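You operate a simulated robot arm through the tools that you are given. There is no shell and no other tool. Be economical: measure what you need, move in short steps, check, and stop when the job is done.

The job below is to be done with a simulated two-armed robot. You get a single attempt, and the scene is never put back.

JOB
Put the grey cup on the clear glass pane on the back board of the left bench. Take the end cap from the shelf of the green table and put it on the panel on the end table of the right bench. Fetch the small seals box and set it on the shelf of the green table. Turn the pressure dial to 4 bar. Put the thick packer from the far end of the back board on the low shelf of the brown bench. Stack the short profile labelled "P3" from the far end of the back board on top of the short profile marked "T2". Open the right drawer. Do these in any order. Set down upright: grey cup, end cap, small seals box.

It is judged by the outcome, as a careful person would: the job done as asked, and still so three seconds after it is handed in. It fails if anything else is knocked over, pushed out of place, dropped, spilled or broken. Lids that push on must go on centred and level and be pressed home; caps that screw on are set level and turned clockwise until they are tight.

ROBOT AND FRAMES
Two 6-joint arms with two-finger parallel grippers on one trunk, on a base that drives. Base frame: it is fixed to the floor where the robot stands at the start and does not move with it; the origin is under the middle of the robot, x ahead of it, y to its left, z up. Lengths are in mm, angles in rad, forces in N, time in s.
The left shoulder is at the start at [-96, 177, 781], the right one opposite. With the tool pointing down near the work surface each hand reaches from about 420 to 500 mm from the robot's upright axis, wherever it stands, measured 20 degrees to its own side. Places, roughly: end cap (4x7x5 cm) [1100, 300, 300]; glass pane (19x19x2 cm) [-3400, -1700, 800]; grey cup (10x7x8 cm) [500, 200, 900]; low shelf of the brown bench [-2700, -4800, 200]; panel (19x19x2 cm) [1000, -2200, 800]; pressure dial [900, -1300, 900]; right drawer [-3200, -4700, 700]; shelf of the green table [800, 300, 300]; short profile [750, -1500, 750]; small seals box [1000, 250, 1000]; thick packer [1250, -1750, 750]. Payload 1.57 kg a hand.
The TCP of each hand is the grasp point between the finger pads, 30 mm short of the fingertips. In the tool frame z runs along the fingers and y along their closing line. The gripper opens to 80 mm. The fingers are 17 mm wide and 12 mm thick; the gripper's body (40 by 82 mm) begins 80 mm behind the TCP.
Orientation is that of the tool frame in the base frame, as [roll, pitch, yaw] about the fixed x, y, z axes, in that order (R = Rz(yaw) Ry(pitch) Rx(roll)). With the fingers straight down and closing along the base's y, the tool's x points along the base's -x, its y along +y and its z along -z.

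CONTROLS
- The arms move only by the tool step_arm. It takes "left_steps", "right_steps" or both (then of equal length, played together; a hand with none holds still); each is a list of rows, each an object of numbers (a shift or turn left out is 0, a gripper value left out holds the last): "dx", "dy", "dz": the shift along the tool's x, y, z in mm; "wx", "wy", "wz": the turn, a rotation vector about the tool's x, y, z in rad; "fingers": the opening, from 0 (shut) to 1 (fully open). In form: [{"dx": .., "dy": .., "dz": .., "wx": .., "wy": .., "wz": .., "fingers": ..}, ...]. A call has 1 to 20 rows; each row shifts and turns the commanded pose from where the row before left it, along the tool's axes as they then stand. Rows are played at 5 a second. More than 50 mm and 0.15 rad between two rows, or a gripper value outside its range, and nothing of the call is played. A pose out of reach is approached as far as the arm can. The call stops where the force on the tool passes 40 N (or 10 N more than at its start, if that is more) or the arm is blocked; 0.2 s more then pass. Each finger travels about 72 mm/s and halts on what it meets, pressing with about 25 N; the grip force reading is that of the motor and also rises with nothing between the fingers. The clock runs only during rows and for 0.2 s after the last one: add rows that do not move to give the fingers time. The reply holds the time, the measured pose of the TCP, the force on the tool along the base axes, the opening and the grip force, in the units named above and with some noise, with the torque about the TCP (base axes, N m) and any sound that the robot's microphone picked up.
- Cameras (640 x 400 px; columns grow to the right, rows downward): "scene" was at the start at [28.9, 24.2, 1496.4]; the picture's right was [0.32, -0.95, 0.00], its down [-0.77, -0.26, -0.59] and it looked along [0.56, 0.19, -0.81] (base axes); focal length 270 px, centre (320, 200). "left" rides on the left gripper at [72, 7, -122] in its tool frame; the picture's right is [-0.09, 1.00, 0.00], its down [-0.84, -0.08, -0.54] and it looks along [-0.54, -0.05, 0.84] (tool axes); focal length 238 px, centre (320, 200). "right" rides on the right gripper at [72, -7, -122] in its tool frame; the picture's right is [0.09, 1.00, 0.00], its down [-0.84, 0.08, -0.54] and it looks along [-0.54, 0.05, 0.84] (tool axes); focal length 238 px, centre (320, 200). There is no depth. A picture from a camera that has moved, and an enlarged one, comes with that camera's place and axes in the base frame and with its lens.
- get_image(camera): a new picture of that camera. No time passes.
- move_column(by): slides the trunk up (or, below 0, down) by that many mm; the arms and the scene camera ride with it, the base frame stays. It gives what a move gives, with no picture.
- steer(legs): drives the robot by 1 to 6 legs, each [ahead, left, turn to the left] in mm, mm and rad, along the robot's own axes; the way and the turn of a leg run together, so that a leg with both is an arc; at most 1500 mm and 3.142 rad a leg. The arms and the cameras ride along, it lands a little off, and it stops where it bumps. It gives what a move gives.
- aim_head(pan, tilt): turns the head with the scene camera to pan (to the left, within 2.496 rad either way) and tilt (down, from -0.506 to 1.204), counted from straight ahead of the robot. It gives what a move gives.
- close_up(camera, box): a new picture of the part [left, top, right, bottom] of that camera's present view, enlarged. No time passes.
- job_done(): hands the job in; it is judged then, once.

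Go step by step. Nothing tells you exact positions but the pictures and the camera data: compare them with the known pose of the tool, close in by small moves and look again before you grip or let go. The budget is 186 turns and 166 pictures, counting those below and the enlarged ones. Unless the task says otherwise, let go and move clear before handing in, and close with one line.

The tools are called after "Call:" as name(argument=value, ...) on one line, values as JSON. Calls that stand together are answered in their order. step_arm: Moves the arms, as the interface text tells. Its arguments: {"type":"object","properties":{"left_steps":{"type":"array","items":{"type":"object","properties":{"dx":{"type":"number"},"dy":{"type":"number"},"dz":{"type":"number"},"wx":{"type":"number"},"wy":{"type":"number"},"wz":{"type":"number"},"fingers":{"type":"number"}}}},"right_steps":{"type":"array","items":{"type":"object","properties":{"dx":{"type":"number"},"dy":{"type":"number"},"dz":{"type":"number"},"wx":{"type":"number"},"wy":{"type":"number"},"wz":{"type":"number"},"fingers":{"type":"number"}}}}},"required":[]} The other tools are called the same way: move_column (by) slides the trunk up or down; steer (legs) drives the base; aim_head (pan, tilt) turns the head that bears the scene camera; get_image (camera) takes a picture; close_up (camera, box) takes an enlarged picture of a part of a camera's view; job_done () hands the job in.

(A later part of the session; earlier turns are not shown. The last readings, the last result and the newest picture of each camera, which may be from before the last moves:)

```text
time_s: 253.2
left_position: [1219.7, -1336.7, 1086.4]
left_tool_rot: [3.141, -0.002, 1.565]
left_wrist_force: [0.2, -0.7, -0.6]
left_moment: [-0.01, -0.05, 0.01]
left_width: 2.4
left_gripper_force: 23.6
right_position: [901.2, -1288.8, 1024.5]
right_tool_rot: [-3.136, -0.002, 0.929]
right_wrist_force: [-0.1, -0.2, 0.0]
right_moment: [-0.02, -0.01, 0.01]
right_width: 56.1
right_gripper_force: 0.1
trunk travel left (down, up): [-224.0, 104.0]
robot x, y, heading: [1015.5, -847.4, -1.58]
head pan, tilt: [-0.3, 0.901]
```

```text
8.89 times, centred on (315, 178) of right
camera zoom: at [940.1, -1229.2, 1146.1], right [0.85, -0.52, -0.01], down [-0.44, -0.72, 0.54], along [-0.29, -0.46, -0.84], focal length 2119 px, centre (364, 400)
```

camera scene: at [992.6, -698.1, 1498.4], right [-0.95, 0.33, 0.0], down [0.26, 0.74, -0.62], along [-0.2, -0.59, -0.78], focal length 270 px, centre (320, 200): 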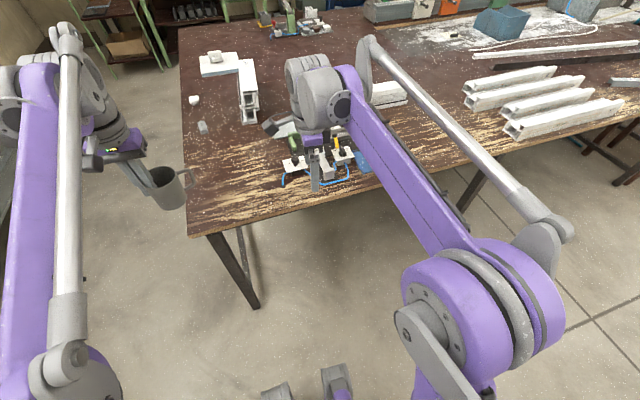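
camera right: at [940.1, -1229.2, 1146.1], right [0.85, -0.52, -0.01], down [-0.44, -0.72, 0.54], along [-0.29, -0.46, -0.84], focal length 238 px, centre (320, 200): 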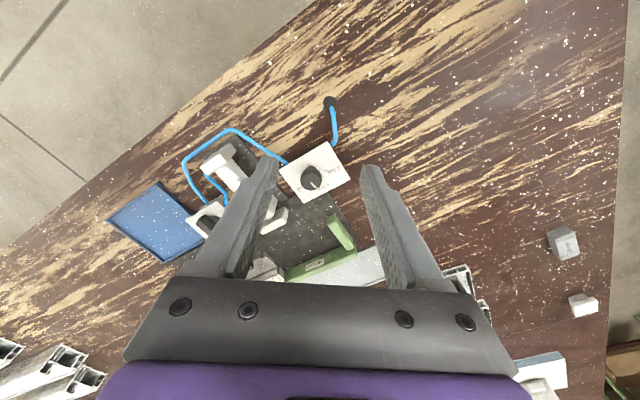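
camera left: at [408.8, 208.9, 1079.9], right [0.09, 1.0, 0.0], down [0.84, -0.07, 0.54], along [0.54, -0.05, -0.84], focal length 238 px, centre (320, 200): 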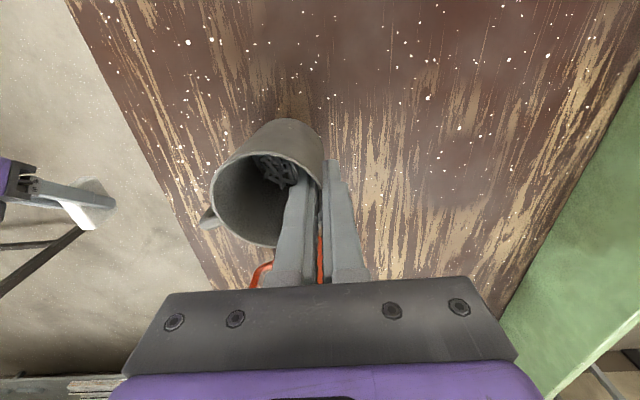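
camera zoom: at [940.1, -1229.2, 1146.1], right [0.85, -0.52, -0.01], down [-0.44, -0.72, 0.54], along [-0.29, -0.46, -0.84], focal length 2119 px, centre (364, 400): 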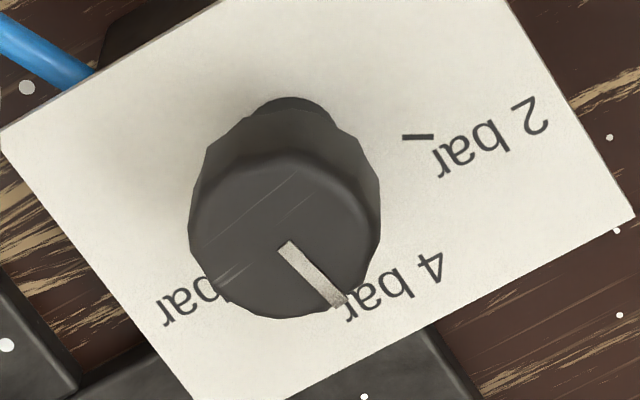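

Call:
step_arm(right_steps=[{"dx": -33}, {"dx": -33}, {"dx": -34}, {}])

Call:
close_up(camera="right", box=[280, 55, 360, 127])

```text
time_s: 254.2
left_position: [1220.8, -1334.9, 1086.2]
left_tool_rot: [-3.14, 0.001, 1.565]
left_wrist_force: [1.2, 0.4, -1.1]
left_moment: [0.02, -0.03, -0.02]
left_width: 2.6
left_gripper_force: 24.2
right_position: [841.7, -1369.7, 1021.2]
right_tool_rot: [-3.137, -0.002, 0.931]
right_wrist_force: [-0.9, 0.6, -0.8]
right_moment: [-0.02, 0.02, -0.02]
right_width: 56.0
right_gripper_force: 0.1
trunk travel left (down, up): [-224.0, 104.0]
robot x, y, heading: [1017.7, -849.1, -1.576]
head pan, tilt: [-0.3, 0.901]
```

```text
5.56 times, centred on (320, 91) of right
camera zoom: at [879.8, -1310.7, 1144.7], right [0.85, -0.52, -0.01], down [-0.44, -0.72, 0.54], along [-0.29, -0.46, -0.84], focal length 1324 px, centre (320, 806)
```

zoom: 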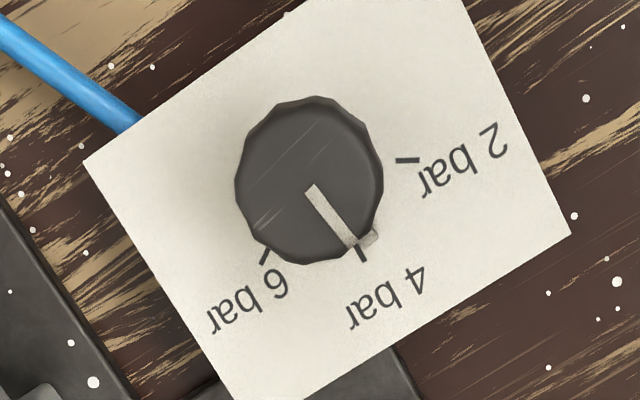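

All three ticks are visible: the pointer is ~9° past 4 toward 2 bar. Regrip at the same yaw (facets aligned) and turn back 0.16 rad.

Call:
step_arm(right_steps=[{"dx": 20, "dy": -2.6}, {"dx": 19.4, "dy": -2.6}, {"dz": 30}, {"dz": 30}, {"dz": 25}, {}])

Call:
get_image(camera="right")

```text
time_s: 255.6
left_position: [1219.9, -1334.8, 1088.1]
left_tool_rot: [3.141, 0.0, 1.563]
left_wrist_force: [0.6, 0.4, -1.1]
left_moment: [0.01, -0.04, 0.01]
left_width: 2.4
left_gripper_force: 23.6
right_position: [857.3, -1334.8, 939.0]
right_tool_rot: [-3.137, -0.004, 0.931]
right_wrist_force: [-0.7, -0.2, 1.2]
right_moment: [0.0, -0.01, 0.02]
right_width: 55.7
right_gripper_force: 0.0
trunk travel left (down, up): [-224.0, 104.0]
robot x, y, heading: [1014.4, -844.7, -1.572]
head pan, tilt: [-0.3, 0.901]
```

```text
70 pictures are left
camera right: at [895.3, -1274.4, 1060.4], right [0.85, -0.52, -0.01], down [-0.44, -0.72, 0.54], along [-0.29, -0.46, -0.84], focal length 238 px, centre (320, 200)
```

right: 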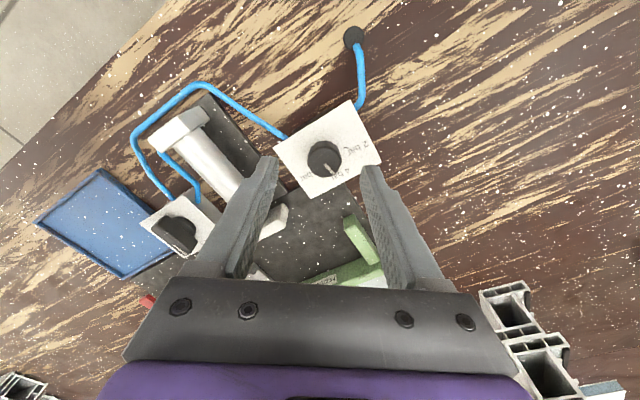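

Call:
step_arm(right_steps=[{"dx": 3.8, "dy": 2.1}, {"dz": 15}, {"dz": 14}, {}, {"fingers": 0.4}, {"fingers": 0.25}, {"fingers": 0.2}, {}, {}])

Call:
step_arm(right_steps=[{"wz": 0.05}, {"wz": 0.06}, {"wz": 0.05}, {}, {"fingers": 0.4}, {"fingers": 0.7}, {}, {"dz": -25}, {"dz": -40}, {"dz": -40}, {"dx": -30}, {"dx": -20}, {}])

Call:
get_image(camera="right")

```text
time_s: 257.6
left_position: [1219.6, -1335.4, 1086.4]
left_tool_rot: [3.141, 0.001, 1.563]
left_wrist_force: [0.6, -1.7, -1.1]
left_moment: [-0.05, -0.01, 0.02]
left_width: 2.4
left_gripper_force: 24.1
right_position: [861.7, -1332.6, 907.1]
right_tool_rot: [-3.138, -0.005, 0.928]
right_wrist_force: [-0.2, 4.0, -6.4]
right_moment: [0.03, 0.12, 0.01]
right_width: 25.5
right_gripper_force: 37.2
trunk travel left (down, up): [-224.0, 104.0]
robot x, y, heading: [1015.6, -848.5, -1.578]
head pan, tilt: [-0.3, 0.901]
```

```text
time_s: 260.4
left_position: [1220.9, -1335.7, 1087.1]
left_tool_rot: [3.141, 0.001, 1.564]
left_wrist_force: [1.4, -0.2, -0.8]
left_moment: [-0.01, -0.03, 0.02]
left_width: 2.7
left_gripper_force: 24.4
right_position: [826.2, -1366.8, 1014.4]
right_tool_rot: [-3.135, 0.0, 0.769]
right_wrist_force: [0.2, -0.1, -0.3]
right_moment: [0.01, 0.0, -0.01]
right_width: 55.7
right_gripper_force: 0.0
trunk travel left (down, up): [-224.0, 104.0]
robot x, y, heading: [1014.5, -847.3, -1.579]
head pan, tilt: [-0.3, 0.901]
```

```text
69 pictures are left
camera right: at [874.3, -1313.8, 1137.2], right [0.76, -0.65, -0.01], down [-0.55, -0.64, 0.54], along [-0.35, -0.41, -0.84], focal length 238 px, centre (320, 200)
```

right: 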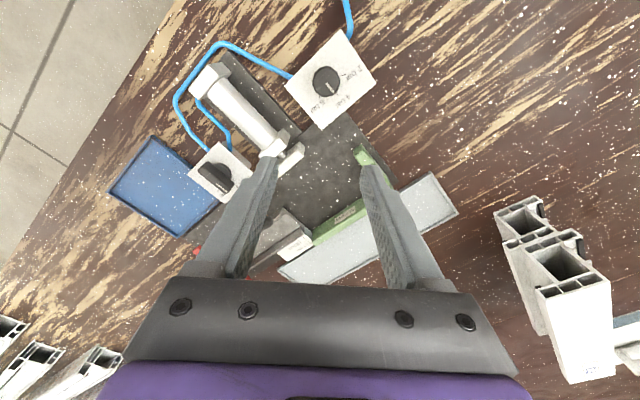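

Call:
close_up(camera="right", box=[290, 50, 370, 122])

```text
5.56 times, centred on (330, 86) of right
camera zoom: at [874.3, -1313.8, 1137.2], right [0.76, -0.65, -0.01], down [-0.55, -0.64, 0.54], along [-0.35, -0.41, -0.84], focal length 1324 px, centre (264, 833)
```

zoom: 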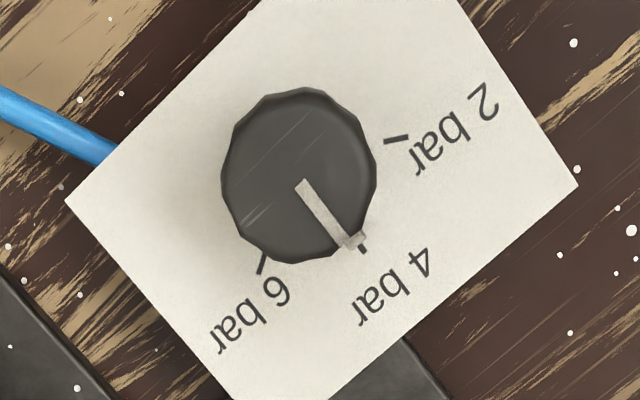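

The dial reads 4 bar. Now the packer: restore the right tool yaw, and drive back round to the right end of the bench.

Call:
step_arm(right_steps=[{"dz": -30, "wz": -0.13, "fingers": 1}, {"wz": -0.13}, {"wz": -0.13}, {"wz": -0.13}, {"wz": -0.13}, {"wz": -0.144}, {}])

Call:
steer(legs=[[-150, 0, 0], [0, 840, 0], [0, 0, -1.565], [0, 1130, 0]])

Call:
step_arm(right_steps=[{"dx": -24, "wy": -0.131}, {"dx": -24, "wy": -0.131}, {"dx": -24, "wy": -0.131}, {"dx": -24, "wy": -0.131}, {"dx": -24, "wy": -0.131}, {"dx": -24, "wy": -0.13}, {}])

Call:
get_image(camera="right")

```text
time_s: 261.9
left_position: [1219.8, -1334.2, 1086.2]
left_tool_rot: [-3.141, -0.001, 1.563]
left_wrist_force: [0.2, -0.6, -0.1]
left_moment: [0.01, -0.02, 0.04]
left_width: 2.4
left_gripper_force: 23.3
right_position: [828.0, -1366.5, 1044.3]
right_tool_rot: [-3.139, -0.007, 1.566]
right_wrist_force: [0.2, -0.4, -0.3]
right_moment: [0.02, 0.0, -0.05]
right_width: 80.1
right_gripper_force: 0.0
trunk travel left (down, up): [-224.0, 104.0]
robot x, y, heading: [1014.5, -851.4, -1.58]
head pan, tilt: [-0.3, 0.901]
```

```text
time_s: 284.3
left_position: [1327.2, -2041.0, 1086.8]
left_tool_rot: [3.141, 0.0, -0.026]
left_wrist_force: [-1.2, 0.2, -1.0]
left_moment: [-0.01, -0.04, 0.01]
left_width: 2.4
left_gripper_force: 23.9
right_position: [1303.8, -1647.0, 1043.1]
right_tool_rot: [-3.138, -0.007, -0.027]
right_wrist_force: [0.0, -0.3, 0.1]
right_moment: [0.0, 0.03, 0.01]
right_width: 80.0
right_gripper_force: 0.1
trunk travel left (down, up): [-224.0, 104.0]
robot x, y, heading: [1822.5, -1847.1, 3.115]
head pan, tilt: [-0.3, 0.901]
```

```text
time_s: 285.9
left_position: [1327.1, -2042.2, 1087.2]
left_tool_rot: [-3.14, 0.0, -0.025]
left_wrist_force: [-0.2, -0.1, -1.1]
left_moment: [-0.02, 0.01, 0.02]
left_width: 2.4
left_gripper_force: 24.1
right_position: [1170.2, -1645.1, 1090.2]
right_tool_rot: [-3.137, 0.779, -0.024]
right_wrist_force: [-0.1, 0.3, 0.1]
right_moment: [0.02, 0.0, -0.02]
right_width: 80.2
right_gripper_force: 0.1
trunk travel left (down, up): [-224.0, 104.0]
robot x, y, heading: [1818.5, -1847.8, 3.116]
head pan, tilt: [-0.3, 0.901]
```

```text
67 pictures are left
camera right: at [1308.4, -1642.9, 1126.3], right [0.04, -1.0, -0.07], down [-0.22, -0.07, 0.97], along [-0.98, -0.02, -0.22], focal length 238 px, centre (320, 200)
```

right: 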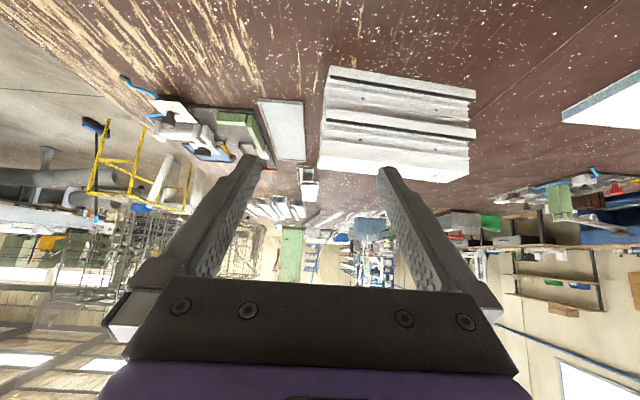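

Call:
steer(legs=[[-130, 45, 0.025]])

Call:
get_image(camera="right")

Call:
close_up(camera="right", box=[240, 0, 400, 100])

```text
time_s: 287.2
left_position: [1461.6, -2101.6, 1087.3]
left_tool_rot: [3.14, 0.001, 0.002]
left_wrist_force: [0.2, -0.2, -0.7]
left_moment: [-0.04, 0.02, 0.0]
left_width: 2.2
left_gripper_force: 23.5
right_position: [1294.1, -1709.6, 1091.4]
right_tool_rot: [-3.139, 0.779, 0.002]
right_wrist_force: [0.4, -0.2, -0.1]
right_moment: [-0.01, -0.06, -0.03]
right_width: 80.2
right_gripper_force: 0.0
trunk travel left (down, up): [-224.0, 104.0]
robot x, y, heading: [1944.4, -1890.8, -3.138]
head pan, tilt: [-0.3, 0.901]
```

```text
66 pictures are left
camera right: at [1432.4, -1703.9, 1126.5], right [0.07, -1.0, -0.07], down [-0.21, -0.08, 0.97], along [-0.97, -0.05, -0.22], focal length 238 px, centre (320, 200)
```

right: 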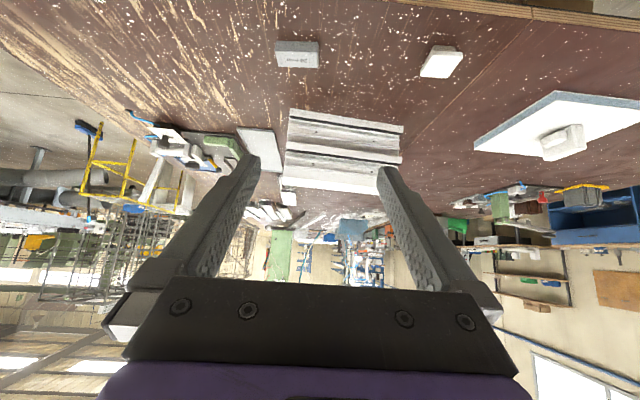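

```text
4.00 times, centred on (320, 50) of right
camera zoom: at [1432.4, -1703.9, 1126.5], right [0.07, -1.0, -0.07], down [-0.21, -0.08, 0.97], along [-0.97, -0.05, -0.22], focal length 953 px, centre (320, 800)
```

zoom: 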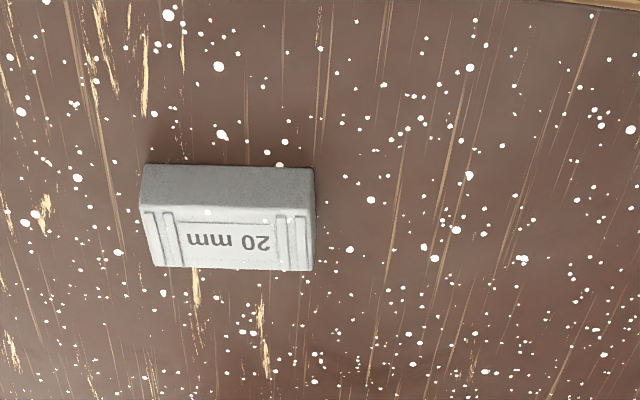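

Packer is about 61×28×19 mm centred at (1139,-1671). Drive 140 ahead and descend most of the way.

Call:
steer(legs=[[138, 0, 0]])

Call:
step_arm(right_steps=[{"dy": -19, "dx": 20}, {"dy": -19, "dx": 20}, {"dx": 30, "dz": 10}, {"dx": 30}, {"dz": 35}, {"dz": 30}, {}])

Call:
get_image(camera="right")

```text
time_s: 288.5
left_position: [1326.4, -2101.7, 1086.5]
left_tool_rot: [-3.141, -0.002, -0.001]
left_wrist_force: [-0.4, -0.5, -0.7]
left_moment: [-0.05, -0.01, -0.02]
left_width: 2.3
left_gripper_force: 23.8
right_position: [1158.9, -1708.4, 1089.5]
right_tool_rot: [-3.138, 0.777, 0.004]
right_wrist_force: [-0.4, 0.7, -0.2]
right_moment: [-0.03, -0.04, 0.0]
right_width: 79.8
right_gripper_force: 0.1
trunk travel left (down, up): [-224.0, 104.0]
robot x, y, heading: [1812.0, -1894.3, -3.141]
head pan, tilt: [-0.3, 0.901]
```

```text
time_s: 290.1
left_position: [1326.7, -2102.7, 1086.5]
left_tool_rot: [-3.141, 0.0, 0.0]
left_wrist_force: [-0.5, 1.4, -1.8]
left_moment: [-0.04, 0.01, -0.03]
left_width: 2.4
left_gripper_force: 24.2
right_position: [1179.0, -1673.1, 968.3]
right_tool_rot: [-3.138, 0.779, 0.004]
right_wrist_force: [0.2, 0.0, -0.6]
right_moment: [0.02, -0.01, 0.02]
right_width: 79.9
right_gripper_force: 0.1
trunk travel left (down, up): [-224.0, 104.0]
robot x, y, heading: [1811.6, -1889.1, -3.139]
head pan, tilt: [-0.3, 0.901]
```

```text
64 pictures are left
camera right: at [1316.1, -1667.1, 1004.6], right [0.07, -1.0, -0.07], down [-0.21, -0.08, 0.97], along [-0.97, -0.05, -0.22], focal length 238 px, centre (320, 200)
```

right: 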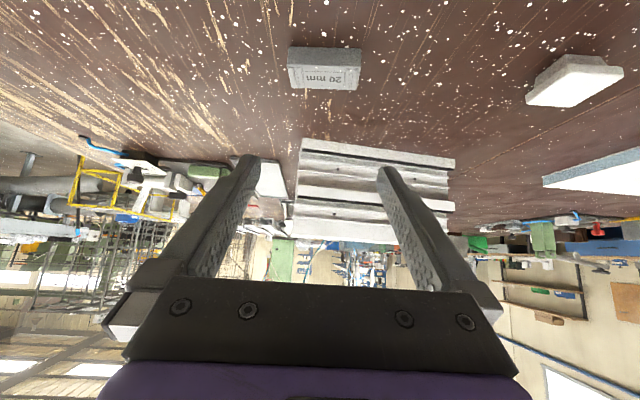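

Call:
step_arm(right_steps=[{"dx": 28, "dy": -2}, {"dx": 27}, {"dz": 35}, {"dz": 30}, {}])

Call:
get_image(camera="right")

```text
time_s: 291.3
left_position: [1327.6, -2101.0, 1087.0]
left_tool_rot: [-3.141, 0.0, -0.001]
left_wrist_force: [0.7, -0.8, -1.2]
left_moment: [-0.02, 0.04, -0.01]
left_width: 2.4
left_gripper_force: 24.0
right_position: [1173.1, -1670.2, 881.8]
right_tool_rot: [-3.138, 0.781, 0.004]
right_wrist_force: [-0.6, -0.7, 0.2]
right_moment: [-0.01, 0.01, -0.01]
right_width: 80.2
right_gripper_force: 0.1
trunk travel left (down, up): [-224.0, 104.0]
robot x, y, heading: [1814.3, -1888.1, -3.142]
head pan, tilt: [-0.3, 0.901]
```

```text
63 pictures are left
camera right: at [1311.1, -1664.0, 918.3], right [0.07, -1.0, -0.07], down [-0.21, -0.08, 0.97], along [-0.97, -0.05, -0.22], focal length 238 px, centre (320, 200)
```

right: 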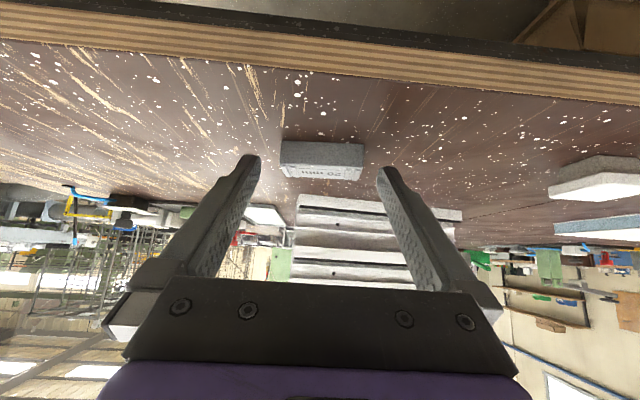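

Call:
step_arm(right_steps=[{"dz": 11}, {"dz": 11}, {}, {"fingers": 0.8}, {"fingers": 0.5}, {"fingers": 0}, {}, {}])

Call:
get_image(camera="right")

```text
time_s: 293.1
left_position: [1327.6, -2103.5, 1088.3]
left_tool_rot: [-3.141, 0.0, 0.002]
left_wrist_force: [0.0, -0.2, -1.4]
left_moment: [0.0, 0.0, 0.04]
left_width: 2.1
left_gripper_force: 23.7
right_position: [1156.3, -1670.6, 868.9]
right_tool_rot: [-3.137, 0.783, 0.002]
right_wrist_force: [-2.4, -5.4, 23.1]
right_moment: [-0.8, 0.39, -0.18]
right_width: 58.7
right_gripper_force: 24.9
trunk travel left (down, up): [-224.0, 104.0]
robot x, y, heading: [1811.1, -1892.9, -3.142]
head pan, tilt: [-0.3, 0.901]
```

```text
62 pictures are left
camera right: at [1294.4, -1664.8, 903.1], right [0.06, -1.0, -0.07], down [-0.21, -0.08, 0.97], along [-0.98, -0.05, -0.22], focal length 238 px, centre (320, 200)
```

right: 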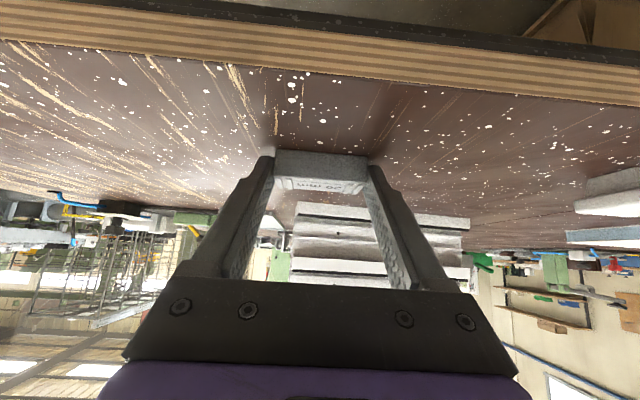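

Gripped (58.7 mm). Lift slowly.

Call:
step_arm(right_steps=[{"dx": -2, "dz": -2}, {"dx": -2, "dz": -2}, {"dx": -3, "dz": -3}, {"dx": -5, "dz": -5}, {"dx": -8, "dz": -8}, {"dx": -12, "dz": -12}, {"dx": -15, "dz": -15}, {"dx": -15, "dz": -15}, {"dx": -15, "dz": -15}, {}])

Call:
get_image(camera="right")

```text
time_s: 295.3
left_position: [1326.7, -2100.9, 1086.8]
left_tool_rot: [3.141, -0.001, -0.002]
left_wrist_force: [-0.4, 1.0, -1.9]
left_moment: [-0.04, 0.0, 0.04]
left_width: 2.3
left_gripper_force: 24.1
right_position: [1155.8, -1666.2, 975.6]
right_tool_rot: [-3.138, 0.777, 0.005]
right_wrist_force: [-0.2, 0.4, 0.0]
right_moment: [0.01, 0.01, 0.03]
right_width: 58.6
right_gripper_force: 24.4
trunk travel left (down, up): [-224.0, 104.0]
robot x, y, heading: [1813.2, -1891.3, -3.14]
head pan, tilt: [-0.3, 0.901]
```

```text
61 pictures are left
camera right: at [1294.3, -1662.2, 1011.8], right [0.07, -1.0, -0.07], down [-0.21, -0.08, 0.97], along [-0.97, -0.05, -0.22], focal length 238 px, centre (320, 200)
```

right: 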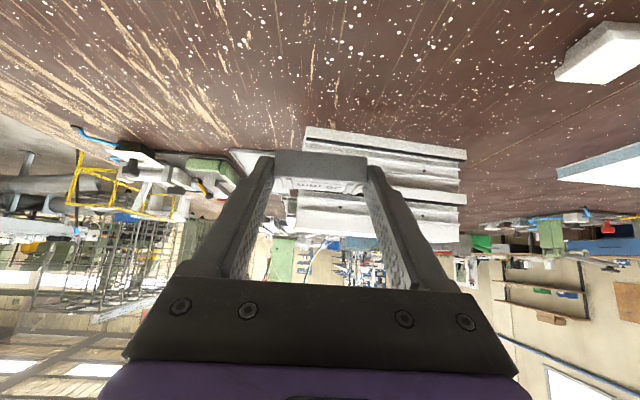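

Packer secured. I'll look for the route toward the back wall and the left bench.

Call:
steer(legs=[[-100, 0, 0], [0, 1000, 0]])

Call:
aim_head(pan=0.5, tilt=0.3)

Call:
get_image(camera="scene")

```text
time_s: 305.4
left_position: [1421.9, -3126.5, 1086.0]
left_tool_rot: [-3.141, -0.001, -0.004]
left_wrist_force: [0.5, 0.8, -0.4]
left_moment: [-0.02, -0.04, 0.02]
left_width: 2.4
left_gripper_force: 23.9
right_position: [1254.8, -2692.7, 975.4]
right_tool_rot: [-3.139, 0.779, -0.005]
right_wrist_force: [0.0, 0.7, 0.3]
right_moment: [0.01, 0.03, 0.02]
right_width: 58.5
right_gripper_force: 24.6
trunk travel left (down, up): [-224.0, 104.0]
robot x, y, heading: [1906.8, -2922.5, 3.134]
head pan, tilt: [-0.3, 0.901]
```

```text
time_s: 306.5
left_position: [1422.1, -3126.2, 1086.4]
left_tool_rot: [-3.141, 0.0, -0.005]
left_wrist_force: [-0.3, 0.3, -0.4]
left_moment: [-0.05, -0.02, -0.02]
left_width: 2.5
left_gripper_force: 23.4
right_position: [1253.8, -2692.9, 975.1]
right_tool_rot: [-3.138, 0.779, -0.006]
right_wrist_force: [0.2, -0.5, -0.3]
right_moment: [0.03, 0.01, 0.0]
right_width: 58.7
right_gripper_force: 24.3
trunk travel left (down, up): [-224.0, 104.0]
robot x, y, heading: [1908.7, -2920.0, 3.133]
head pan, tilt: [0.499, 0.3]
```

```text
60 pictures are left
camera scene: at [1864.8, -2965.7, 1550.6], right [-0.47, 0.88, 0.0], down [0.26, 0.14, -0.96], along [-0.84, -0.45, -0.3], focal length 270 px, centre (320, 200)
```

scene: 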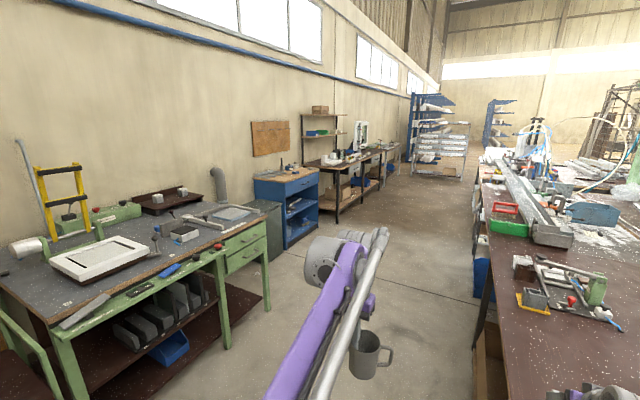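

The back aisle (y≈-2830 to -4330) is clear. Drive down its middle toward the brown bench.

Call:
steer(legs=[[0, 620, 0], [1500, 0, 0.0], [1500, 0, 0]])

Call:
aim_head(pan=0.5, tilt=0.4)

Call:
get_image(camera="scene")

```text
time_s: 326.4
left_position: [-1583.8, -3645.5, 1086.5]
left_tool_rot: [-3.141, 0.0, -0.034]
left_wrist_force: [0.2, -0.1, -1.3]
left_moment: [-0.01, 0.01, -0.03]
left_width: 2.5
left_gripper_force: 24.0
right_position: [-1740.0, -3206.2, 975.4]
right_tool_rot: [-3.138, 0.778, -0.032]
right_wrist_force: [0.5, 0.4, -0.3]
right_moment: [0.02, -0.01, 0.02]
right_width: 58.6
right_gripper_force: 25.0
trunk travel left (down, up): [-224.0, 104.0]
robot x, y, heading: [-1089.9, -3457.8, 3.106]
head pan, tilt: [0.499, 0.3]
```

```text
time_s: 327.0
left_position: [-1584.9, -3646.0, 1086.3]
left_tool_rot: [3.14, -0.001, -0.034]
left_wrist_force: [0.4, 0.0, -0.9]
left_moment: [-0.05, 0.0, -0.01]
left_width: 2.2
left_gripper_force: 24.5
right_position: [-1740.3, -3205.0, 976.6]
right_tool_rot: [-3.139, 0.78, -0.035]
right_wrist_force: [0.0, 0.4, -0.3]
right_moment: [-0.01, 0.0, 0.01]
right_width: 58.6
right_gripper_force: 25.1
trunk travel left (down, up): [-224.0, 104.0]
robot x, y, heading: [-1090.0, -3455.1, 3.109]
head pan, tilt: [0.499, 0.4]
```

```text
59 pictures are left
camera scene: at [-1136.0, -3497.2, 1541.5], right [-0.45, 0.89, 0.0], down [0.35, 0.17, -0.92], along [-0.82, -0.41, -0.39], focal length 270 px, centre (320, 200)
```

scene: 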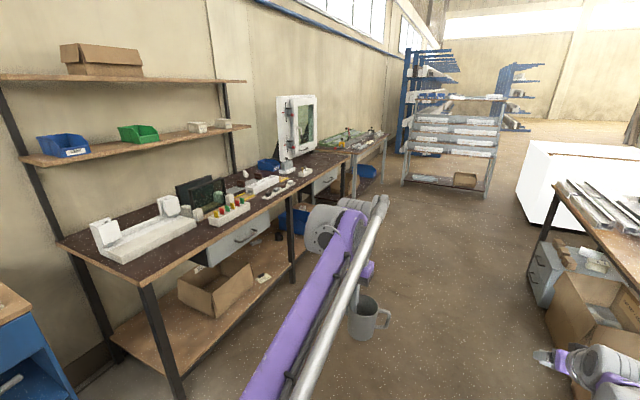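

The brown bench with two drawers and a low wooden shelf is ahead on the left. Drive to face it.

Call:
steer(legs=[[1400, 0, 0.03], [0, 0, 1.571]])

Call:
aim_head(pan=0.0, tilt=0.55)

Call:
get_image(camera="scene")

```text
time_s: 337.8
left_position: [-2309.7, -3905.2, 1086.6]
left_tool_rot: [3.141, -0.001, 1.515]
left_wrist_force: [1.0, -0.5, -1.0]
left_moment: [-0.04, -0.02, -0.03]
left_width: 2.4
left_gripper_force: 24.2
right_position: [-2752.9, -4051.7, 976.2]
right_tool_rot: [-3.138, 0.778, 1.521]
right_wrist_force: [-0.2, -0.6, 0.4]
right_moment: [0.01, 0.0, 0.02]
right_width: 58.7
right_gripper_force: 25.4
trunk travel left (down, up): [-224.0, 104.0]
robot x, y, heading: [-2488.9, -3410.8, -1.625]
head pan, tilt: [0.499, 0.4]
```

```text
time_s: 338.7
left_position: [-2309.8, -3904.3, 1085.7]
left_tool_rot: [-3.141, 0.001, 1.514]
left_wrist_force: [-0.2, 0.3, -1.4]
left_moment: [0.02, -0.01, 0.0]
left_width: 3.0
left_gripper_force: 23.3
right_position: [-2752.7, -4051.5, 975.8]
right_tool_rot: [-3.137, 0.78, 1.517]
right_wrist_force: [0.5, 0.2, -0.8]
right_moment: [-0.02, 0.03, 0.02]
right_width: 58.7
right_gripper_force: 24.9
trunk travel left (down, up): [-224.0, 104.0]
robot x, y, heading: [-2489.8, -3411.1, -1.625]
head pan, tilt: [0.0, 0.55]
```

```text
58 pictures are left
camera scene: at [-2493.4, -3458.6, 1527.7], right [-1.0, 0.05, 0.0], down [0.03, 0.52, -0.85], along [-0.05, -0.85, -0.52], focal length 270 px, centre (320, 200)
```

scene: 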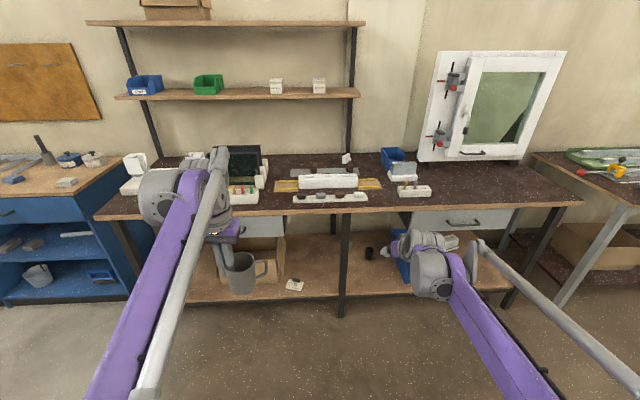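

Right drawer at about (-3000,-4500), low shelf z≈195 with a free spot right of the centre leg near (-2850,-4590). Fix heading, lower the trunk and the right hand, keeping the cup high.

Call:
steer(legs=[[0, 0, 0.054], [0, -135, 0]])

Call:
move_column(by=-223)

Call:
step_arm(left_steps=[{"dz": -15}, {"dz": -20}, {"dz": -20}, {"dz": -20}, {"dz": -20}, {"dz": -20}, {"dz": -20}, {"dz": -20}, {"dz": -15}, {}, {}, {}, {}], right_steps=[{"dx": 15, "dz": 15}, {"dx": 25, "dz": 25}, {"dx": 30, "dz": 30}, {"dx": 30, "dz": 30}, {"dx": 30, "dz": 30}, {"dx": 30, "dz": 30}, {"dx": 30, "dz": 30}, {"dx": 30, "dz": 30}, {"dx": 30, "dz": 30}, {"dx": 30, "dz": 30}, {"dx": 20, "dz": 20}, {"dx": 10, "dz": 10}, {}])

Call:
get_image(camera="right")

```text
time_s: 340.9
left_position: [-2416.0, -3894.2, 1087.5]
left_tool_rot: [-3.141, 0.001, 1.571]
left_wrist_force: [-0.2, -1.3, -1.4]
left_moment: [0.01, -0.06, -0.01]
left_width: 2.5
left_gripper_force: 24.0
right_position: [-2850.1, -4064.7, 975.7]
right_tool_rot: [-3.138, 0.779, 1.571]
right_wrist_force: [-0.8, -0.4, 0.2]
right_moment: [-0.02, -0.02, -0.01]
right_width: 58.8
right_gripper_force: 25.0
trunk travel left (down, up): [-224.0, 104.0]
robot x, y, heading: [-2622.0, -3408.5, -1.567]
head pan, tilt: [0.0, 0.55]
```

```text
time_s: 343.3
left_position: [-2414.8, -3894.1, 863.8]
left_tool_rot: [3.142, 0.0, 1.571]
left_wrist_force: [-0.3, 0.0, -1.3]
left_moment: [-0.02, -0.04, 0.0]
left_width: 2.1
left_gripper_force: 23.8
right_position: [-2850.2, -4064.8, 752.6]
right_tool_rot: [-3.139, 0.781, 1.573]
right_wrist_force: [0.2, -0.1, -0.2]
right_moment: [0.0, -0.02, -0.02]
right_width: 58.5
right_gripper_force: 24.9
trunk travel left (down, up): [-1.0, 327.0]
robot x, y, heading: [-2624.0, -3409.8, -1.572]
head pan, tilt: [0.0, 0.55]
```

```text
time_s: 346.1
left_position: [-2415.2, -3865.4, 986.3]
left_tool_rot: [-3.141, 0.0, 1.57]
left_wrist_force: [-0.4, 0.1, -0.6]
left_moment: [0.04, -0.06, 0.01]
left_width: 2.5
left_gripper_force: 23.2
left hand out of reach, approached as far as the arm can: row 6, 7, 8, 9
right_position: [-2852.3, -4060.7, 313.9]
right_tool_rot: [-3.14, 0.78, 1.575]
right_wrist_force: [-1.0, 0.1, -0.5]
right_moment: [-0.02, -0.01, -0.02]
right_width: 58.6
right_gripper_force: 25.2
trunk travel left (down, up): [-1.0, 327.0]
robot x, y, heading: [-2625.0, -3407.6, -1.569]
head pan, tilt: [0.0, 0.55]
```

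```text
57 pictures are left
camera right: at [-2858.2, -3925.8, 350.1], right [1.0, 0.07, -0.07], down [0.08, -0.21, 0.97], along [0.05, -0.97, -0.22], focal length 238 px, centre (320, 200)
```

right: 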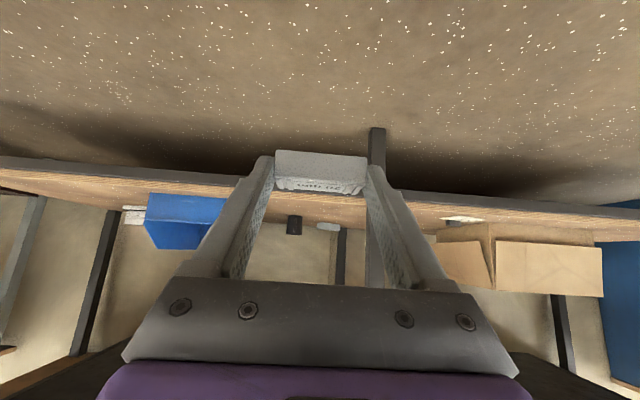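

Call:
steer(legs=[[380, 0, 0]])

Call:
get_image(camera="right")

```text
time_s: 348.5
left_position: [-2417.4, -4246.0, 986.1]
left_tool_rot: [-3.141, 0.0, 1.571]
left_wrist_force: [-0.1, -1.1, -1.3]
left_moment: [0.01, -0.06, 0.03]
left_width: 2.4
left_gripper_force: 23.4
right_position: [-2855.2, -4442.2, 312.5]
right_tool_rot: [-3.137, 0.777, 1.569]
right_wrist_force: [-0.1, -0.2, -0.6]
right_moment: [-0.02, 0.04, -0.03]
right_width: 58.8
right_gripper_force: 24.9
trunk travel left (down, up): [-1.0, 327.0]
robot x, y, heading: [-2623.0, -3793.6, -1.573]
head pan, tilt: [0.0, 0.55]
```

```text
56 pictures are left
camera right: at [-2860.1, -4305.2, 350.3], right [1.0, 0.06, -0.07], down [0.08, -0.21, 0.97], along [0.05, -0.97, -0.22], focal length 238 px, centre (320, 200)
```

right: 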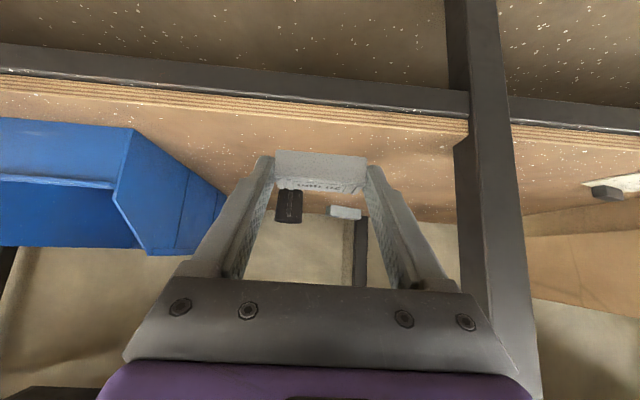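

Shelf top ≈192 with front edge y≈-4550. Move in 110 mm and lower toward the shelf.

Call:
steer(legs=[[110, 0, 0]])

Call:
step_arm(right_steps=[{"dx": 10, "dz": 25}, {"dx": 10, "dz": 25}, {"dx": 8, "dz": 22}, {}])

Call:
get_image(camera="right")

```text
time_s: 349.7
left_position: [-2416.0, -4358.6, 986.5]
left_tool_rot: [3.141, -0.002, 1.573]
left_wrist_force: [0.7, 0.0, -0.2]
left_moment: [0.03, -0.04, 0.0]
left_width: 2.5
left_gripper_force: 24.0
right_position: [-2853.4, -4556.5, 314.4]
right_tool_rot: [-3.138, 0.777, 1.575]
right_wrist_force: [0.5, -0.7, 0.1]
right_moment: [0.02, 0.02, -0.01]
right_width: 58.9
right_gripper_force: 25.2
trunk travel left (down, up): [-1.0, 327.0]
robot x, y, heading: [-2625.5, -3900.3, -1.567]
head pan, tilt: [0.0, 0.55]
```

```text
time_s: 350.6
left_position: [-2415.8, -4358.2, 986.8]
left_tool_rot: [3.141, -0.002, 1.573]
left_wrist_force: [-0.7, -0.9, -1.8]
left_moment: [-0.01, -0.06, 0.02]
left_width: 2.5
left_gripper_force: 24.1
right_position: [-2852.9, -4585.5, 246.8]
right_tool_rot: [-3.141, 0.786, 1.571]
right_wrist_force: [0.3, 3.0, 9.2]
right_moment: [-0.03, -0.07, 0.04]
right_width: 58.7
right_gripper_force: 25.0
trunk travel left (down, up): [-1.0, 327.0]
robot x, y, heading: [-2624.9, -3907.8, -1.569]
head pan, tilt: [0.0, 0.55]
stopped in row 4 (right hand): the force on the tool passed its limit at 76 N (the readings are from after the stop); the commanded pose is now the measured one
```

```text
55 pictures are left
camera right: at [-2858.4, -4449.4, 282.4], right [1.0, 0.06, -0.07], down [0.08, -0.21, 0.98], along [0.05, -0.98, -0.21], focal length 238 px, centre (320, 200)
```

right: 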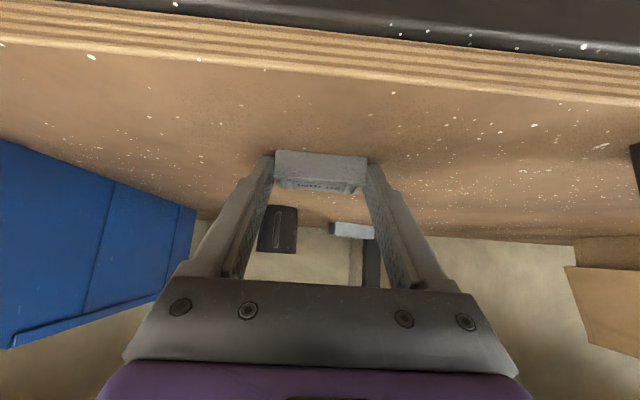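

Contact: shelf is at ~219 and the packer rests on it. Release and withdraw.

Call:
step_arm(right_steps=[{"dx": -0.5, "dz": -0.5}, {"fingers": 0.85}, {"fingers": 1}, {}, {"dz": -15}, {"dz": -30}, {"dz": -40}, {"dz": -40}, {}])

Call:
get_image(camera="right")

```text
time_s: 352.6
left_position: [-2415.6, -4358.2, 988.1]
left_tool_rot: [3.141, -0.001, 1.571]
left_wrist_force: [-0.6, 0.6, -1.3]
left_moment: [0.01, -0.04, 0.01]
left_width: 2.3
left_gripper_force: 24.1
right_position: [-2853.2, -4493.8, 336.0]
right_tool_rot: [-3.141, 0.783, 1.57]
right_wrist_force: [0.0, -0.1, 0.4]
right_moment: [0.0, -0.01, 0.01]
right_width: 80.0
right_gripper_force: 0.1
trunk travel left (down, up): [-1.0, 327.0]
robot x, y, heading: [-2622.4, -3903.3, -1.565]
head pan, tilt: [0.0, 0.55]
```

```text
54 pictures are left
camera right: at [-2857.8, -4359.3, 371.3], right [1.0, 0.06, -0.07], down [0.08, -0.21, 0.97], along [0.05, -0.98, -0.21], focal length 238 px, centre (320, 200)
```

right: 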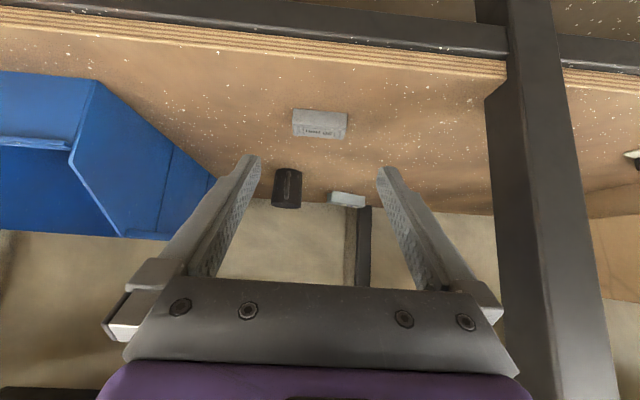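

The packer lies flat on the low shelf. Back off, raise the right hand to drawer level and inspect the right drawer.

Call:
steer(legs=[[-420, 0, 0]])

Call:
step_arm(right_steps=[{"dx": -30, "dz": -30}, {"dx": -30, "dz": -30}, {"dx": -30, "dz": -30}, {"dx": -30, "dz": -30}, {"dx": -30, "dz": -30}, {"dx": -30, "dz": -30}, {"dx": -30, "dz": -30}, {"dx": -30, "dz": -30}, {"dx": -30, "dz": -30}, {}])

Call:
steer(legs=[[0, -300, 0]])

Call:
get_image(camera="right")

Call:
get_image(camera="scene")

```text
time_s: 355.2
left_position: [-2418.6, -3933.2, 986.1]
left_tool_rot: [-3.14, -0.001, 1.564]
left_wrist_force: [-0.3, -0.3, -0.6]
left_moment: [0.02, -0.01, -0.01]
left_width: 2.2
left_gripper_force: 24.0
right_position: [-2855.7, -4065.7, 335.8]
right_tool_rot: [-3.14, 0.785, 1.562]
right_wrist_force: [0.4, -0.5, -0.4]
right_moment: [-0.02, 0.01, 0.02]
right_width: 79.7
right_gripper_force: 0.1
trunk travel left (down, up): [-1.0, 327.0]
robot x, y, heading: [-2624.1, -3474.4, -1.575]
head pan, tilt: [0.0, 0.55]
```

```text
time_s: 357.4
left_position: [-2418.4, -3932.9, 986.2]
left_tool_rot: [3.141, 0.001, 1.564]
left_wrist_force: [0.4, 0.7, -1.6]
left_moment: [-0.03, -0.06, 0.01]
left_width: 2.3
left_gripper_force: 23.7
right_position: [-2857.1, -4064.5, 715.9]
right_tool_rot: [-3.141, 0.785, 1.563]
right_wrist_force: [-0.2, -0.3, -0.6]
right_moment: [-0.01, 0.01, -0.01]
right_width: 80.0
right_gripper_force: 0.1
trunk travel left (down, up): [-1.0, 327.0]
robot x, y, heading: [-2622.8, -3472.5, -1.578]
head pan, tilt: [0.0, 0.55]
```

```text
time_s: 360.6
left_position: [-2722.6, -3929.5, 986.4]
left_tool_rot: [3.141, 0.0, 1.56]
left_wrist_force: [0.2, 0.0, -0.6]
left_moment: [-0.02, -0.04, 0.03]
left_width: 2.5
left_gripper_force: 24.2
right_position: [-3161.8, -4061.4, 715.6]
right_tool_rot: [-3.14, 0.786, 1.559]
right_wrist_force: [-0.3, -0.4, 0.0]
right_moment: [0.01, -0.02, 0.01]
right_width: 79.8
right_gripper_force: 0.0
trunk travel left (down, up): [-1.0, 327.0]
robot x, y, heading: [-2923.1, -3470.3, -1.584]
head pan, tilt: [0.0, 0.55]
```

```text
53 pictures are left
camera right: at [-3165.5, -3924.9, 751.1], right [1.0, 0.05, -0.07], down [0.08, -0.21, 0.97], along [0.04, -0.98, -0.21], focal length 238 px, centre (320, 200)
```

right: 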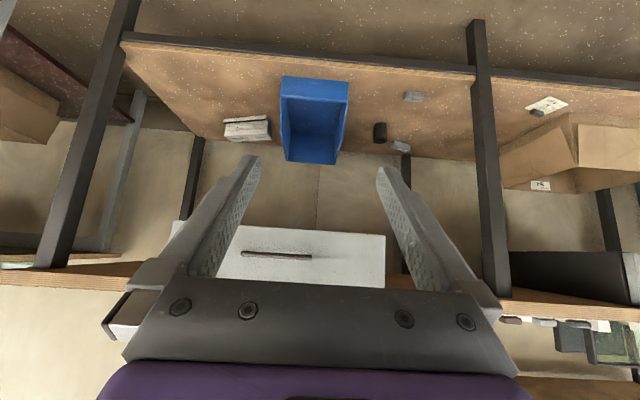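

```text
52 pictures are left
camera scene: at [-2926.6, -3570.8, 1303.8], right [-1.0, 0.01, 0.0], down [0.01, 0.52, -0.85], along [-0.01, -0.85, -0.52], focal length 270 px, centre (320, 200)
```

scene: 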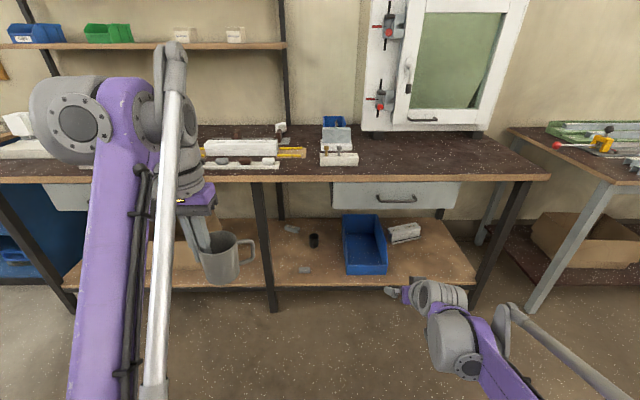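

Handle bar centre ≈ (-3230,-4449,765). Zoom on it.

Call:
close_up(camera="right", box=[220, 220, 340, 295])

Call:
close_up(camera="scene", box=[325, 165, 469, 255])

```text
5.33 times, centred on (280, 258) of right
camera zoom: at [-3165.5, -3924.9, 751.1], right [1.0, 0.05, -0.07], down [0.08, -0.21, 0.97], along [0.04, -0.98, -0.21], focal length 1271 px, centre (533, -107)
```

zoom: 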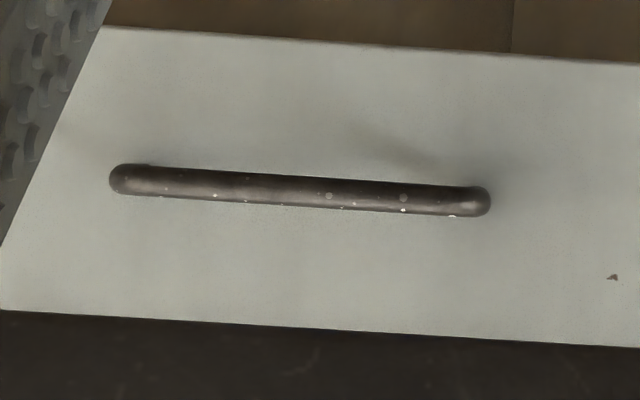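

```text
4.44 times, centred on (397, 210) of scene
camera zoom: at [-2926.6, -3570.8, 1303.8], right [-1.0, 0.01, 0.0], down [0.01, 0.52, -0.85], along [-0.01, -0.85, -0.52], focal length 1200 px, centre (-22, 156)
```

zoom: 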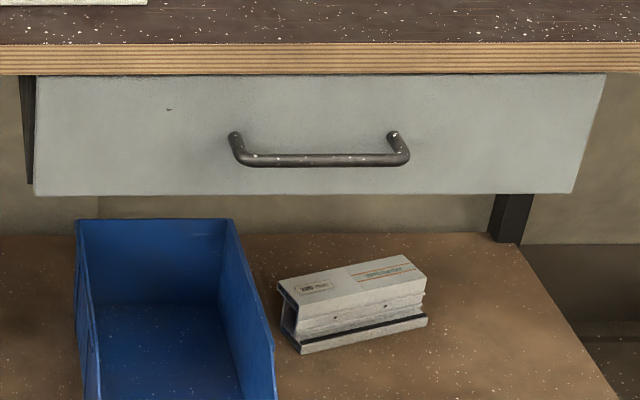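

The handle is a 10 mm bar standing ~38 mm off the drawer front. Rotate the right gripper 90° so the fingers close above and below the bar, then approach.

Call:
step_arm(right_steps=[{"wz": 0.143}, {"wz": 0.143}, {"wz": 0.143}, {"wz": 0.143}, {"wz": 0.143}, {"wz": 0.143}, {"wz": 0.143}, {"wz": 0.143}, {"wz": 0.143}, {"wz": 0.143}, {"wz": 0.141}, {"fingers": 0.6}, {}])

Call:
steer(legs=[[0, -60, 0.013], [270, 0, 0]])

Call:
get_image(camera="right")

Call:
get_image(camera="scene")

```text
time_s: 363.4
left_position: [-2722.1, -3930.9, 984.9]
left_tool_rot: [3.141, 0.0, 1.56]
left_wrist_force: [-0.2, 0.0, -1.3]
left_moment: [-0.01, -0.03, -0.02]
left_width: 2.4
left_gripper_force: 23.7
right_position: [-3162.3, -4060.4, 715.2]
right_tool_rot: [2.355, 0.001, -0.012]
right_wrist_force: [0.3, 0.1, 0.2]
right_moment: [-0.01, -0.01, 0.02]
right_width: 48.2
right_gripper_force: 0.1
trunk travel left (down, up): [-1.0, 327.0]
robot x, y, heading: [-2921.6, -3470.1, -1.581]
head pan, tilt: [0.0, 0.55]
```

```text
time_s: 366.2
left_position: [-2778.2, -4202.5, 985.8]
left_tool_rot: [3.141, -0.002, 1.57]
left_wrist_force: [0.2, -0.3, -0.6]
left_moment: [0.02, 0.01, 0.01]
left_width: 2.6
left_gripper_force: 24.3
right_position: [-3216.8, -4336.7, 715.2]
right_tool_rot: [2.356, 0.0, -0.005]
right_wrist_force: [0.4, -0.4, 0.1]
right_moment: [0.01, -0.01, 0.0]
right_width: 47.7
right_gripper_force: 0.0
trunk travel left (down, up): [-1.0, 327.0]
robot x, y, heading: [-2987.3, -3747.8, -1.572]
head pan, tilt: [0.0, 0.55]
```

```text
49 pictures are left
camera right: at [-3143.4, -4247.8, 796.3], right [0.09, -0.7, 0.7], down [-0.83, 0.33, 0.44], along [-0.54, -0.63, -0.56], focal length 238 px, centre (320, 200)
```

right: 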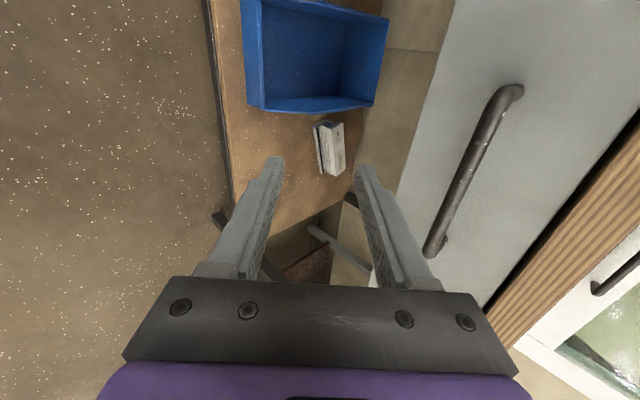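

```text
48 pictures are left
camera scene: at [-2985.7, -3845.8, 1303.8], right [-1.0, 0.0, 0.0], down [0.0, 0.52, -0.85], along [0.0, -0.85, -0.52], focal length 270 px, centre (320, 200)
```

scene: 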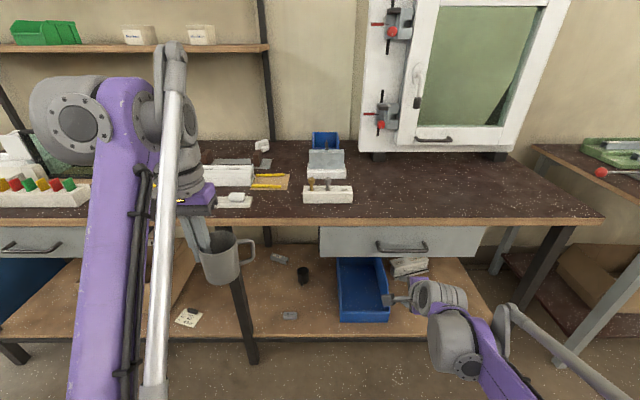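

Handle centre refined: (-3225,-4458,765). Move the fingers in line with the bar, then check before advancing.

Call:
step_arm(right_steps=[{"dy": 40}, {"dy": 40}, {"dy": 41}, {}])

Call:
get_image(camera="right")

```text
time_s: 367.2
left_position: [-2779.0, -4204.5, 986.2]
left_tool_rot: [3.14, 0.0, 1.57]
left_wrist_force: [0.6, -0.4, -0.8]
left_moment: [-0.02, -0.04, -0.01]
left_width: 2.4
left_gripper_force: 23.9
right_position: [-3214.0, -4420.6, 801.3]
right_tool_rot: [2.357, 0.002, -0.006]
right_wrist_force: [-0.4, -0.2, -0.8]
right_moment: [-0.03, 0.0, -0.01]
right_width: 47.7
right_gripper_force: 0.2
trunk travel left (down, up): [-1.0, 327.0]
robot x, y, heading: [-2985.0, -3743.9, -1.574]
head pan, tilt: [0.0, 0.55]
```

```text
47 pictures are left
camera right: at [-3140.7, -4330.5, 882.8], right [0.09, -0.7, 0.7], down [-0.83, 0.33, 0.44], along [-0.54, -0.63, -0.56], focal length 238 px, centre (320, 200)
```

right: 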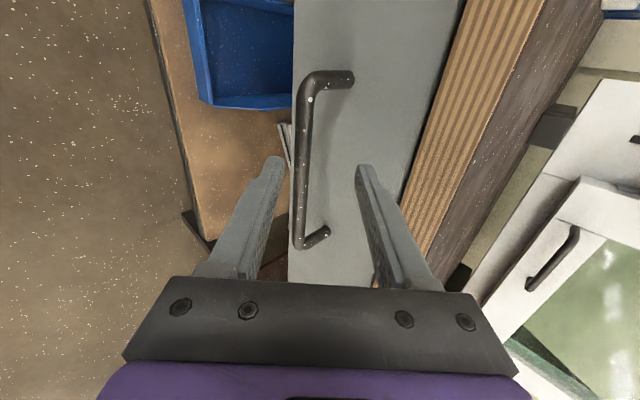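

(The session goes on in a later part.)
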